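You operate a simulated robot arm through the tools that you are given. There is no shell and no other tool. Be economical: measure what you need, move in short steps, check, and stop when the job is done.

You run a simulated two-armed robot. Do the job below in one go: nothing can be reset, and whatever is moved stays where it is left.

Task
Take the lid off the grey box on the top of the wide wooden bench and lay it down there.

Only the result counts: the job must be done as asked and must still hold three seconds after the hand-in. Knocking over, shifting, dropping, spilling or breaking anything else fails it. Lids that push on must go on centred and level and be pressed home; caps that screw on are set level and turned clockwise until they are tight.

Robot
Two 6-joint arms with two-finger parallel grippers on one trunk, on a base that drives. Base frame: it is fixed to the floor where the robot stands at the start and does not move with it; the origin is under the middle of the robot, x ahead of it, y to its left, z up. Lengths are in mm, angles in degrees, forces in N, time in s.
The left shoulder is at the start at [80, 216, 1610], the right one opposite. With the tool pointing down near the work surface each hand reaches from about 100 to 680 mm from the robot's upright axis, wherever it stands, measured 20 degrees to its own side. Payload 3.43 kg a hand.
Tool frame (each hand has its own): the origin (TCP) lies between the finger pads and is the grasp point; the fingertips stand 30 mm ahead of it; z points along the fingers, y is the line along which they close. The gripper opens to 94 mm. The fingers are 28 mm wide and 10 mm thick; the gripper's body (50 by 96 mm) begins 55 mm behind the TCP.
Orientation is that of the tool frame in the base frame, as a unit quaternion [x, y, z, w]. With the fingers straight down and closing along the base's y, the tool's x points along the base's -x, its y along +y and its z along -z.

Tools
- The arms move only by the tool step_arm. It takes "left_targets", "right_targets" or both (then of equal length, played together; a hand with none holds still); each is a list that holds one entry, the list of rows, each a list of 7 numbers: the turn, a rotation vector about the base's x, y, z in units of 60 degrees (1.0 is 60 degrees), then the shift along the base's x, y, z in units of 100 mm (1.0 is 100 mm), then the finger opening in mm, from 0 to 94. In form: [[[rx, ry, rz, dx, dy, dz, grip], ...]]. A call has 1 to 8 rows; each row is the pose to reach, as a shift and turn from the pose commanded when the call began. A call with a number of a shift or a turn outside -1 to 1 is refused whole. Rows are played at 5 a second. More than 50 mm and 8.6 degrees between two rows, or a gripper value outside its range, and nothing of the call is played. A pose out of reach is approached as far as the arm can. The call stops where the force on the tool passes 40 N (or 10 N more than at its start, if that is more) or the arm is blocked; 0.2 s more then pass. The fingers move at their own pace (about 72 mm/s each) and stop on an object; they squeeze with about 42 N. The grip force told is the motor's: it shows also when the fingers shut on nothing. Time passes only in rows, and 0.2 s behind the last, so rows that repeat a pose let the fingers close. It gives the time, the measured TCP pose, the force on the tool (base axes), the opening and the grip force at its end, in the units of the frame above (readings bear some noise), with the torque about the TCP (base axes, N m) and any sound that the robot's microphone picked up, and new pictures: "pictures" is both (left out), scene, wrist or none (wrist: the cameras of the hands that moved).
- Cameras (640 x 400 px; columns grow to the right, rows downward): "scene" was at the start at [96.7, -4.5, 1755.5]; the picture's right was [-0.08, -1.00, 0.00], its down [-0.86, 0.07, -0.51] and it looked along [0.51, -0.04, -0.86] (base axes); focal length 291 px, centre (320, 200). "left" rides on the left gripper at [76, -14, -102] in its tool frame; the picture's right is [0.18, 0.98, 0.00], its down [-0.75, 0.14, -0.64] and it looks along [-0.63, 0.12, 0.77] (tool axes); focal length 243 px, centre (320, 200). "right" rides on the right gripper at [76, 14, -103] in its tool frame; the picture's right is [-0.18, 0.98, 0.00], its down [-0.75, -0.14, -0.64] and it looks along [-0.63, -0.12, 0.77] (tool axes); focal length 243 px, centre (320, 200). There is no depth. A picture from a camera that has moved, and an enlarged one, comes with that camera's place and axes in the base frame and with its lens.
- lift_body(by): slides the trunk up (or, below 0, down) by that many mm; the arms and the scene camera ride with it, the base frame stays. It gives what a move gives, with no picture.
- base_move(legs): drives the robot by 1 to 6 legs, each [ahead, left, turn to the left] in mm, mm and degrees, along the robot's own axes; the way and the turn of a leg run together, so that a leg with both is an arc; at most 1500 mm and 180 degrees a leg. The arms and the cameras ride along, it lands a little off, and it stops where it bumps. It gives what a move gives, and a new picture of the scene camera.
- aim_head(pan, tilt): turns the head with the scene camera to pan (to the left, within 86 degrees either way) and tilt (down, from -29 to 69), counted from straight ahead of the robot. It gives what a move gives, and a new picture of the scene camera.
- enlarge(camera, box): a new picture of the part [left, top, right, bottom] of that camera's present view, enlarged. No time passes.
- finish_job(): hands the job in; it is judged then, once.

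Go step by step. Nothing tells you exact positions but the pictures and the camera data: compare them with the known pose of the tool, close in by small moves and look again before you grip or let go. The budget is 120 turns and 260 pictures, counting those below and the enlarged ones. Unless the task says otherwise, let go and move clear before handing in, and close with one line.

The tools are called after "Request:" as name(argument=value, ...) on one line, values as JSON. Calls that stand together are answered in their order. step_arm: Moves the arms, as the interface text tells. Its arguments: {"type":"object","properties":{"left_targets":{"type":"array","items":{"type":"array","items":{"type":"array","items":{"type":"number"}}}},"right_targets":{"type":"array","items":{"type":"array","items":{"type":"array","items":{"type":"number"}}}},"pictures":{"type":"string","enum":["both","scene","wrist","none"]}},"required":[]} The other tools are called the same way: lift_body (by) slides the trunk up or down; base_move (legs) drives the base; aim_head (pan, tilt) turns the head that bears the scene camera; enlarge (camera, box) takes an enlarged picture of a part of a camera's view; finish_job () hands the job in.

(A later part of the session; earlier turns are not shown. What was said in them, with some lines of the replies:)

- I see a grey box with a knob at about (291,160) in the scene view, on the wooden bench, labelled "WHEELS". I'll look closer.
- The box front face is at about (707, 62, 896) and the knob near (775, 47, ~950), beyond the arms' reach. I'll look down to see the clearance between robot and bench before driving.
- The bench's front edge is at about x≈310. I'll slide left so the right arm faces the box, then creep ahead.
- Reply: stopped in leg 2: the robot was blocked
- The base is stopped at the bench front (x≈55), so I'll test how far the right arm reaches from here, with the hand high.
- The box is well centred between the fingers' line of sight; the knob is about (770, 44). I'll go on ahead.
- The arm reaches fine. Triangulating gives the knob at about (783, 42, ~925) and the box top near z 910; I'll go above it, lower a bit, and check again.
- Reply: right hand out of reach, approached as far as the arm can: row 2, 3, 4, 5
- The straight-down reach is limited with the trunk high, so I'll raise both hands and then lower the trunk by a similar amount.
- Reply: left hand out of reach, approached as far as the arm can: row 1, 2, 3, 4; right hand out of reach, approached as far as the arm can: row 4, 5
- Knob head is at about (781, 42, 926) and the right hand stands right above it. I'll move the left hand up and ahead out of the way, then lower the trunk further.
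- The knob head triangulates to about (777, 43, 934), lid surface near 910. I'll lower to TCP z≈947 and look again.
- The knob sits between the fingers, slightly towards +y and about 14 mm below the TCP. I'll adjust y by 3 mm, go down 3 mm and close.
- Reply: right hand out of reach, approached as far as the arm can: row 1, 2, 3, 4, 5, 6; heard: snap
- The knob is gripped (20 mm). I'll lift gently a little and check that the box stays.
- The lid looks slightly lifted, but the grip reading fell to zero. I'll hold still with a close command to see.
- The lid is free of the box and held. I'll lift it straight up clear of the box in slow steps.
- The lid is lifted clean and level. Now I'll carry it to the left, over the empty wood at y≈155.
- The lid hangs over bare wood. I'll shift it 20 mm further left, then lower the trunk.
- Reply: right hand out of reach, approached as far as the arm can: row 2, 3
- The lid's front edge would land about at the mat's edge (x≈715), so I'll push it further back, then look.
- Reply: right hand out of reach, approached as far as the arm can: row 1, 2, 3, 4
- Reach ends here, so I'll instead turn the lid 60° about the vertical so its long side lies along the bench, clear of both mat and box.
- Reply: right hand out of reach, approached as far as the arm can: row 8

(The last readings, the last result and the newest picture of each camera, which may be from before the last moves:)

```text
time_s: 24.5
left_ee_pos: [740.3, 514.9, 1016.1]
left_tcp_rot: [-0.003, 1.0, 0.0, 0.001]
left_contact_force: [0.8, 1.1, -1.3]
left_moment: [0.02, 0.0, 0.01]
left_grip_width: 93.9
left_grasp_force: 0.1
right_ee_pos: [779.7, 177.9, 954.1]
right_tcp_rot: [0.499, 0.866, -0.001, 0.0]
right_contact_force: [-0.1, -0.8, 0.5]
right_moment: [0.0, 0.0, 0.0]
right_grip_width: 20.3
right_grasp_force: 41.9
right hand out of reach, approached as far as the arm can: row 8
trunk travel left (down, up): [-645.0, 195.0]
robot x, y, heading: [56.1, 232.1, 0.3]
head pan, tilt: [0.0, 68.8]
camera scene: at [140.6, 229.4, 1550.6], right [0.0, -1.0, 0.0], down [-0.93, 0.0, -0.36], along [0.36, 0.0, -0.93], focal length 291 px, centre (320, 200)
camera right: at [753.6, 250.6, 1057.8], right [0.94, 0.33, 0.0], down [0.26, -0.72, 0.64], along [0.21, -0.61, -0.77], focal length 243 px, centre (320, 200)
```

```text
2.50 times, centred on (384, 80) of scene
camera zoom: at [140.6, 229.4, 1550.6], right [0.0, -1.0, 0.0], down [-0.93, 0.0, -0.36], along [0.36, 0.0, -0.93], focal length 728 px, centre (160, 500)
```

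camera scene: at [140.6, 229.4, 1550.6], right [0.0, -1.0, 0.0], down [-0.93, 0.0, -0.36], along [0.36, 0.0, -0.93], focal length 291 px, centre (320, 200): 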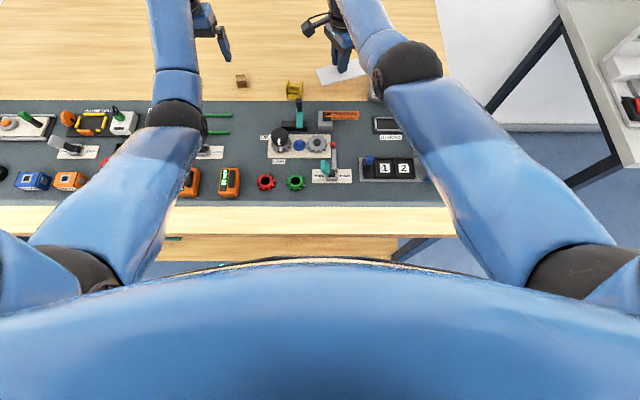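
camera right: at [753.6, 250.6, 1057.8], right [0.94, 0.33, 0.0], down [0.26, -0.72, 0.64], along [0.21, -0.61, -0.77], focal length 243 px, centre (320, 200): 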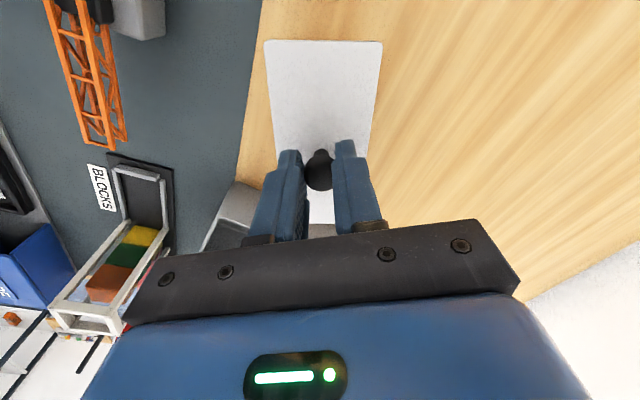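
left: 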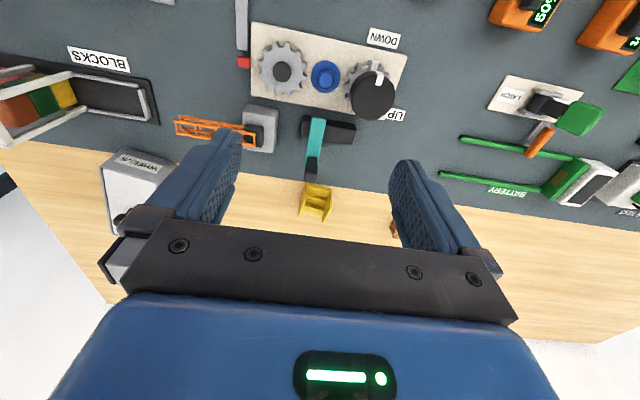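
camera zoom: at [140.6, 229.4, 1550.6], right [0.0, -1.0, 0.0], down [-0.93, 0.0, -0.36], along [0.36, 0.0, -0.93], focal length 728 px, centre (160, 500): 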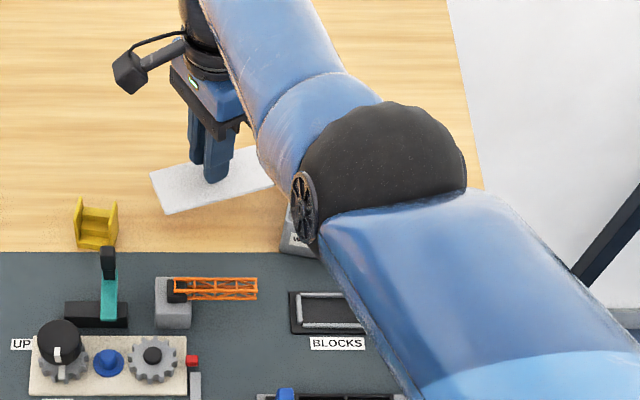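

The lid is clear on all sides. I'll lower the trunk 30 mm and look at the remaining gap.

Request:
lift_body(by=-30)

Request:
enlarge(camera="right", box=[160, 20, 480, 220])

Request:
enlarge(camera="scene", box=[288, 20, 416, 100])

```text
time_s: 25.2
left_ee_pos: [741.5, 514.5, 986.2]
left_tcp_rot: [-0.002, 1.0, 0.0, 0.001]
left_contact_force: [0.1, 0.0, -1.0]
left_moment: [0.02, -0.04, 0.01]
left_grip_width: 94.1
left_grasp_force: 0.1
right_ee_pos: [779.9, 177.6, 924.0]
right_tcp_rot: [0.499, 0.867, -0.001, -0.001]
right_contact_force: [0.6, 0.6, -1.2]
right_moment: [-0.01, 0.03, 0.01]
right_grip_width: 20.3
right_grasp_force: 41.9
trunk travel left (down, up): [-615.0, 225.0]
robot x, y, heading: [53.0, 226.2, 0.3]
head pan, tilt: [0.0, 68.8]
```

```text
2.00 times, centred on (320, 120) of right
camera zoom: at [753.3, 250.6, 1027.9], right [0.94, 0.34, 0.0], down [0.26, -0.72, 0.64], along [0.21, -0.61, -0.77], focal length 485 px, centre (320, 360)
```

zoom: 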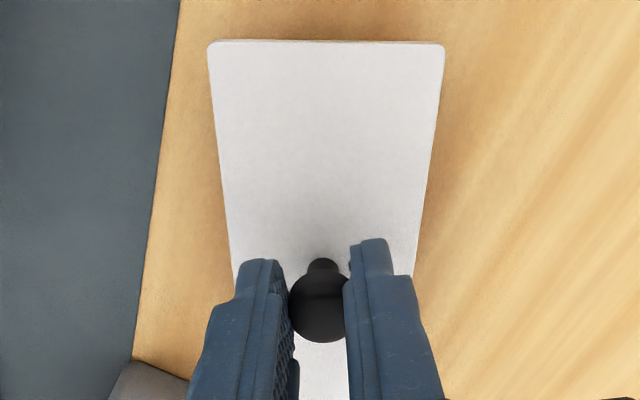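

```text
5.00 times, centred on (352, 60) of scene
camera zoom: at [140.3, 229.6, 1520.6], right [0.0, -1.0, 0.0], down [-0.93, 0.0, -0.36], along [0.36, 0.0, -0.93], focal length 1455 px, centre (160, 900)
```

zoom: 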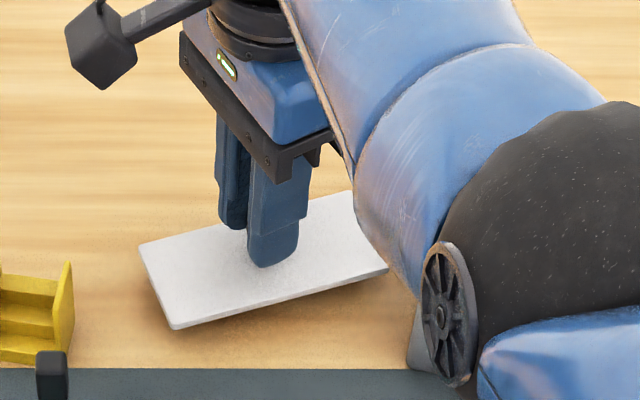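

The gap is now small. I'll go down by arm in small steps watching the force.

Request:
step_arm(right_targets=[[[0, 0, 0, -0.01, 0, -0.03, 0], [0, 0, 0, -0.02, 0, -0.06, 0], [0, 0, 0, -0.03, 0, -0.09, 0], [0, 0, 0, -0.03, 0, -0.09, 0]]], pictures="none")

Request:
enlarge(camera="scene", box=[288, 20, 416, 100])

```text
time_s: 26.2
left_ee_pos: [741.7, 514.0, 986.2]
left_tcp_rot: [-0.003, 1.0, 0.0, 0.001]
left_contact_force: [0.2, 0.8, 0.1]
left_moment: [0.0, 0.01, 0.03]
left_grip_width: 93.9
left_grasp_force: 0.1
right_ee_pos: [775.9, 177.4, 916.7]
right_tcp_rot: [0.498, 0.867, -0.001, 0.0]
right_contact_force: [-0.4, 0.2, -0.9]
right_moment: [0.0, 0.03, 0.02]
right_grip_width: 20.0
right_grasp_force: 42.4
trunk travel left (down, up): [-615.0, 225.0]
robot x, y, heading: [53.6, 224.8, 0.2]
head pan, tilt: [0.0, 68.8]
```

```text
5.00 times, centred on (352, 60) of scene
camera zoom: at [140.6, 229.7, 1520.6], right [0.0, -1.0, 0.0], down [-0.93, 0.0, -0.36], along [0.36, 0.0, -0.93], focal length 1455 px, centre (160, 900)
```

zoom: 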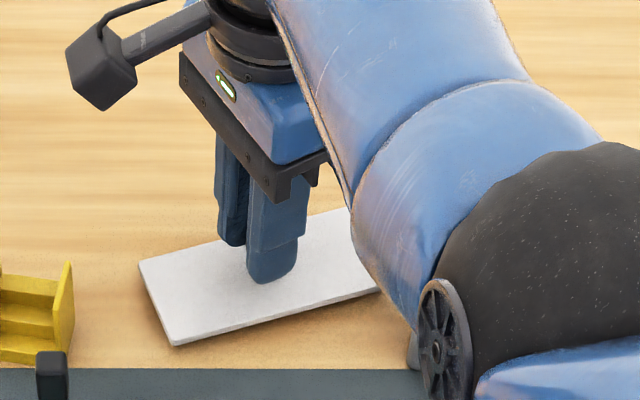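

Request:
step_arm(right_targets=[[[0, 0, 0, 0, 0, -0.02, 0], [0, 0, 0, 0, 0, -0.04, 0], [0, 0, 0, 0, 0, -0.06, 0]]], pictures="none")

Request:
enlarge(camera="scene", box=[288, 20, 416, 100])

```text
time_s: 27.0
left_ee_pos: [741.2, 515.3, 985.9]
left_tcp_rot: [-0.003, 1.0, 0.0, 0.0]
left_contact_force: [0.3, 0.4, 0.2]
left_moment: [-0.05, 0.0, 0.02]
left_grip_width: 94.2
left_grasp_force: 0.0
right_ee_pos: [776.2, 178.1, 910.5]
right_tcp_rot: [0.498, 0.867, -0.002, -0.001]
right_contact_force: [0.2, -0.7, 0.5]
right_moment: [0.0, 0.0, -0.04]
right_grip_width: 20.0
right_grasp_force: 41.8
trunk travel left (down, up): [-615.0, 225.0]
robot x, y, heading: [55.1, 226.4, 0.0]
head pan, tilt: [0.0, 68.8]
```

```text
5.00 times, centred on (352, 60) of scene
camera zoom: at [140.3, 229.7, 1520.6], right [0.0, -1.0, 0.0], down [-0.93, 0.0, -0.36], along [0.36, 0.0, -0.93], focal length 1455 px, centre (160, 900)
```

zoom: 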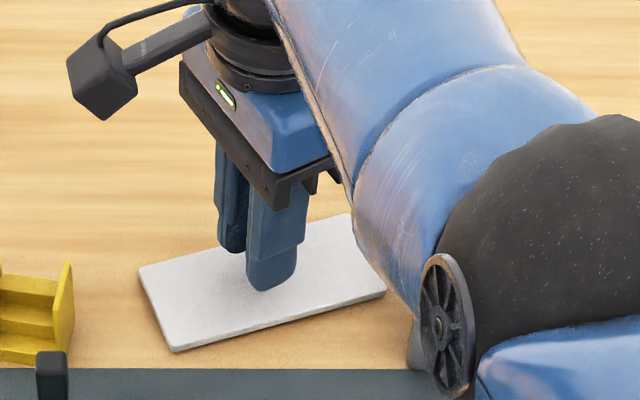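

Still no contact; I'll continue in 2 mm steps.

Request:
step_arm(right_targets=[[[0, 0, 0, 0, 0, -0.02, 0], [0, 0, 0, 0, 0, -0.04, 0]]], pictures="none")

Request:
enlarge(camera="scene", box=[308, 55, 356, 85])

```text
time_s: 27.6
left_ee_pos: [740.0, 514.7, 986.7]
left_tcp_rot: [-0.003, 1.0, 0.0, 0.003]
left_contact_force: [-0.1, 0.4, 0.3]
left_moment: [0.0, -0.03, -0.01]
left_grip_width: 94.0
left_grasp_force: 0.1
right_ee_pos: [776.1, 177.3, 909.6]
right_tcp_rot: [0.498, 0.867, -0.001, 0.001]
right_contact_force: [-0.1, -0.7, 11.8]
right_moment: [0.06, 0.06, 0.02]
right_grip_width: 20.2
right_grasp_force: 42.9
trunk travel left (down, up): [-615.0, 225.0]
robot x, y, heading: [54.9, 226.7, 0.5]
head pan, tilt: [0.0, 68.8]
```

```text
13.33 times, centred on (332, 70) of scene
camera zoom: at [138.5, 229.6, 1520.9], right [0.0, -1.0, 0.0], down [-0.93, 0.0, -0.36], along [0.36, 0.0, -0.93], focal length 3881 px, centre (160, 1933)
```

zoom: 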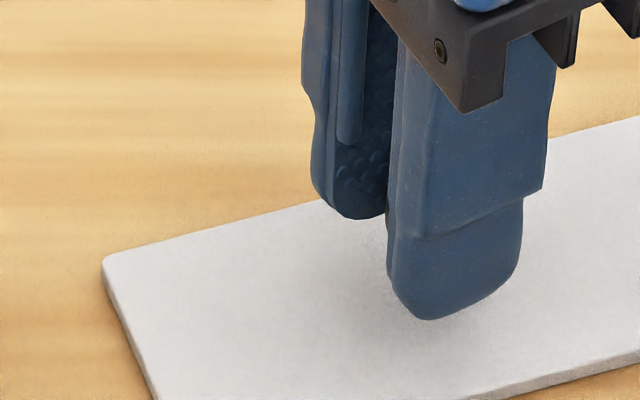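

The lid rests on the wood (12 N upward). I'll ease off and open the fingers.

Request:
step_arm(right_targets=[[[0, 0, 0, 0, 0, 0.02, 0], [0, 0, 0, 0, 0, 0.02, 24], [0, 0, 0, 0, 0, 0.02, 32], [0, 0, 0, 0, 0, 0.02, 45], [0, 0, 0, 0, 0, 0.02, 50], [0, 0, 0, 0, 0, 0.02, 50]]])

```text
time_s: 29.0
left_ee_pos: [740.9, 514.8, 986.6]
left_tcp_rot: [-0.002, 1.0, 0.0, 0.001]
left_contact_force: [0.2, -0.1, -0.8]
left_moment: [-0.01, 0.03, 0.02]
left_grip_width: 94.2
left_grasp_force: 0.0
right_ee_pos: [775.9, 178.2, 908.9]
right_tcp_rot: [0.498, 0.867, -0.001, 0.0]
right_contact_force: [0.2, 0.7, -0.4]
right_moment: [0.02, -0.01, 0.03]
right_grip_width: 50.1
right_grasp_force: 0.0
trunk travel left (down, up): [-615.0, 225.0]
robot x, y, heading: [53.8, 226.8, 0.1]
head pan, tilt: [0.0, 68.8]
camera scene: at [140.1, 229.7, 1520.6], right [0.0, -1.0, 0.0], down [-0.93, 0.0, -0.36], along [0.36, 0.0, -0.93], focal length 291 px, centre (320, 200)
camera right: at [749.9, 250.4, 1011.0], right [0.94, 0.34, 0.0], down [0.26, -0.72, 0.64], along [0.21, -0.61, -0.77], focal length 243 px, centre (320, 200)
```

scene: 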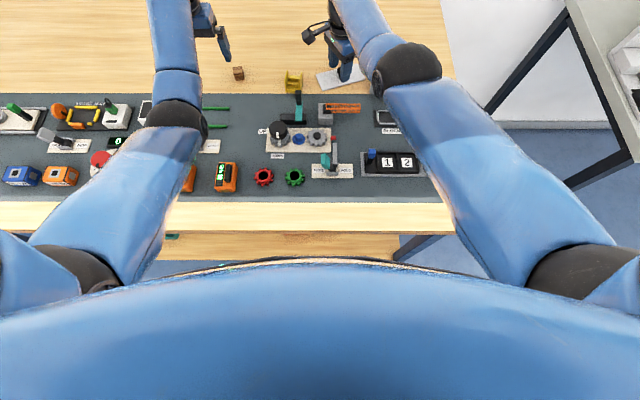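
right: 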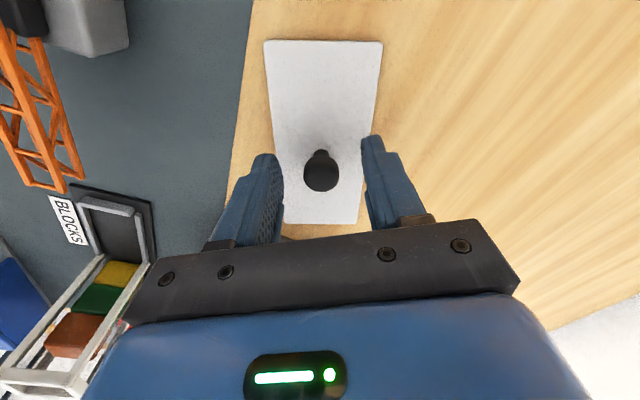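

The lid lies flat and is released. I'll raise the hand straight up and check.

Request:
step_arm(right_targets=[[[0, 0, 0, 0, 0, 0.15, 50], [0, 0, 0, 0, 0, 0.3, 50], [0, 0, 0, 0, 0, 0.5, 50], [0, 0, 0, 0, 0, 0.75, 50], [0, 0, 0, 0, 0, 1.0, 50], [0, 0, 0, 0, 0, 1.0, 50]]], pictures="none")

Request:
lift_body(by=140)

Request:
enlarge(camera="scene", box=[0, 0, 640, 400])

Request:
enlarge(camera="right", box=[0, 0, 640, 400])

```text
time_s: 30.4
left_ee_pos: [741.7, 515.7, 985.7]
left_tcp_rot: [-0.003, 1.0, 0.0, 0.0]
left_contact_force: [0.0, 0.9, -0.8]
left_moment: [-0.01, 0.02, 0.01]
left_grip_width: 94.0
left_grasp_force: 0.0
right_ee_pos: [776.8, 177.4, 1007.0]
right_tcp_rot: [0.498, 0.867, -0.003, -0.001]
right_contact_force: [-0.9, -1.6, 0.9]
right_moment: [0.01, 0.0, -0.02]
right_grip_width: 49.9
right_grasp_force: 0.0
trunk travel left (down, up): [-615.0, 225.0]
robot x, y, heading: [53.3, 229.3, 0.4]
head pan, tilt: [0.0, 68.8]
```

```text
time_s: 32.1
left_ee_pos: [739.5, 514.6, 1125.3]
left_tcp_rot: [-0.003, 1.0, 0.0, 0.0]
left_contact_force: [0.6, 0.0, 0.4]
left_moment: [-0.02, 0.01, 0.01]
left_grip_width: 94.0
left_grasp_force: 0.1
right_ee_pos: [776.6, 177.9, 1147.2]
right_tcp_rot: [0.498, 0.867, -0.002, -0.002]
right_contact_force: [0.1, -0.5, -0.1]
right_moment: [-0.01, -0.02, -0.01]
right_grip_width: 50.0
right_grasp_force: 0.0
trunk travel left (down, up): [-755.0, 85.0]
robot x, y, heading: [57.3, 230.4, 0.3]
head pan, tilt: [0.0, 68.8]
```

```text
1.00 times, centred on (320, 200) of scene (not enlarged: the box is as wide or as high as the picture)
camera zoom: at [140.4, 229.7, 1660.5], right [0.0, -1.0, 0.0], down [-0.93, 0.0, -0.36], along [0.36, 0.0, -0.93], focal length 291 px, centre (320, 200)
```

zoom: 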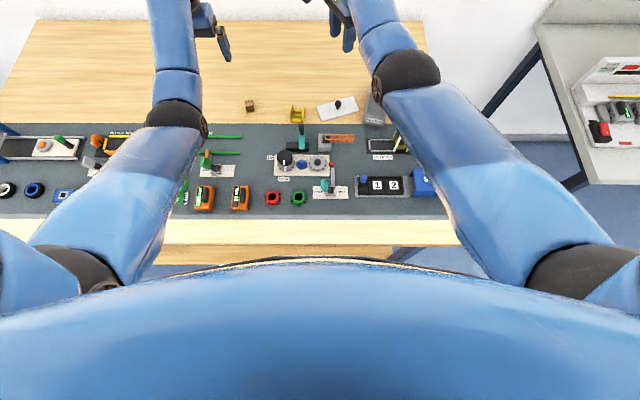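

```text
1.00 times, centred on (320, 200) of right (not enlarged: the box is as wide or as high as the picture)
camera zoom: at [750.2, 251.0, 1250.2], right [0.94, 0.34, 0.0], down [0.26, -0.72, 0.64], along [0.21, -0.61, -0.77], focal length 243 px, centre (320, 200)
```

zoom: 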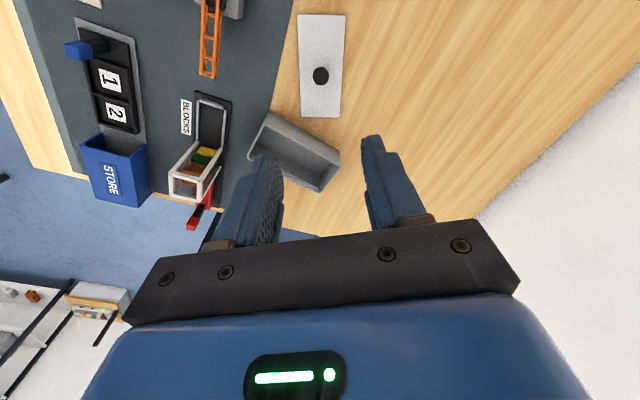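

The lid lies flat on the wood beside the open box, touching nothing else, and both hands are clear; I'm handing in.

Request:
finish_job()

```text
The job is handed in.
```

I took the lid off the grey box and laid it flat, knob up, on the bare wood of the bench just left of the box; the box stayed in place. The base touched the front of the bench lightly while driving up, and I saw nothing shifted by it.
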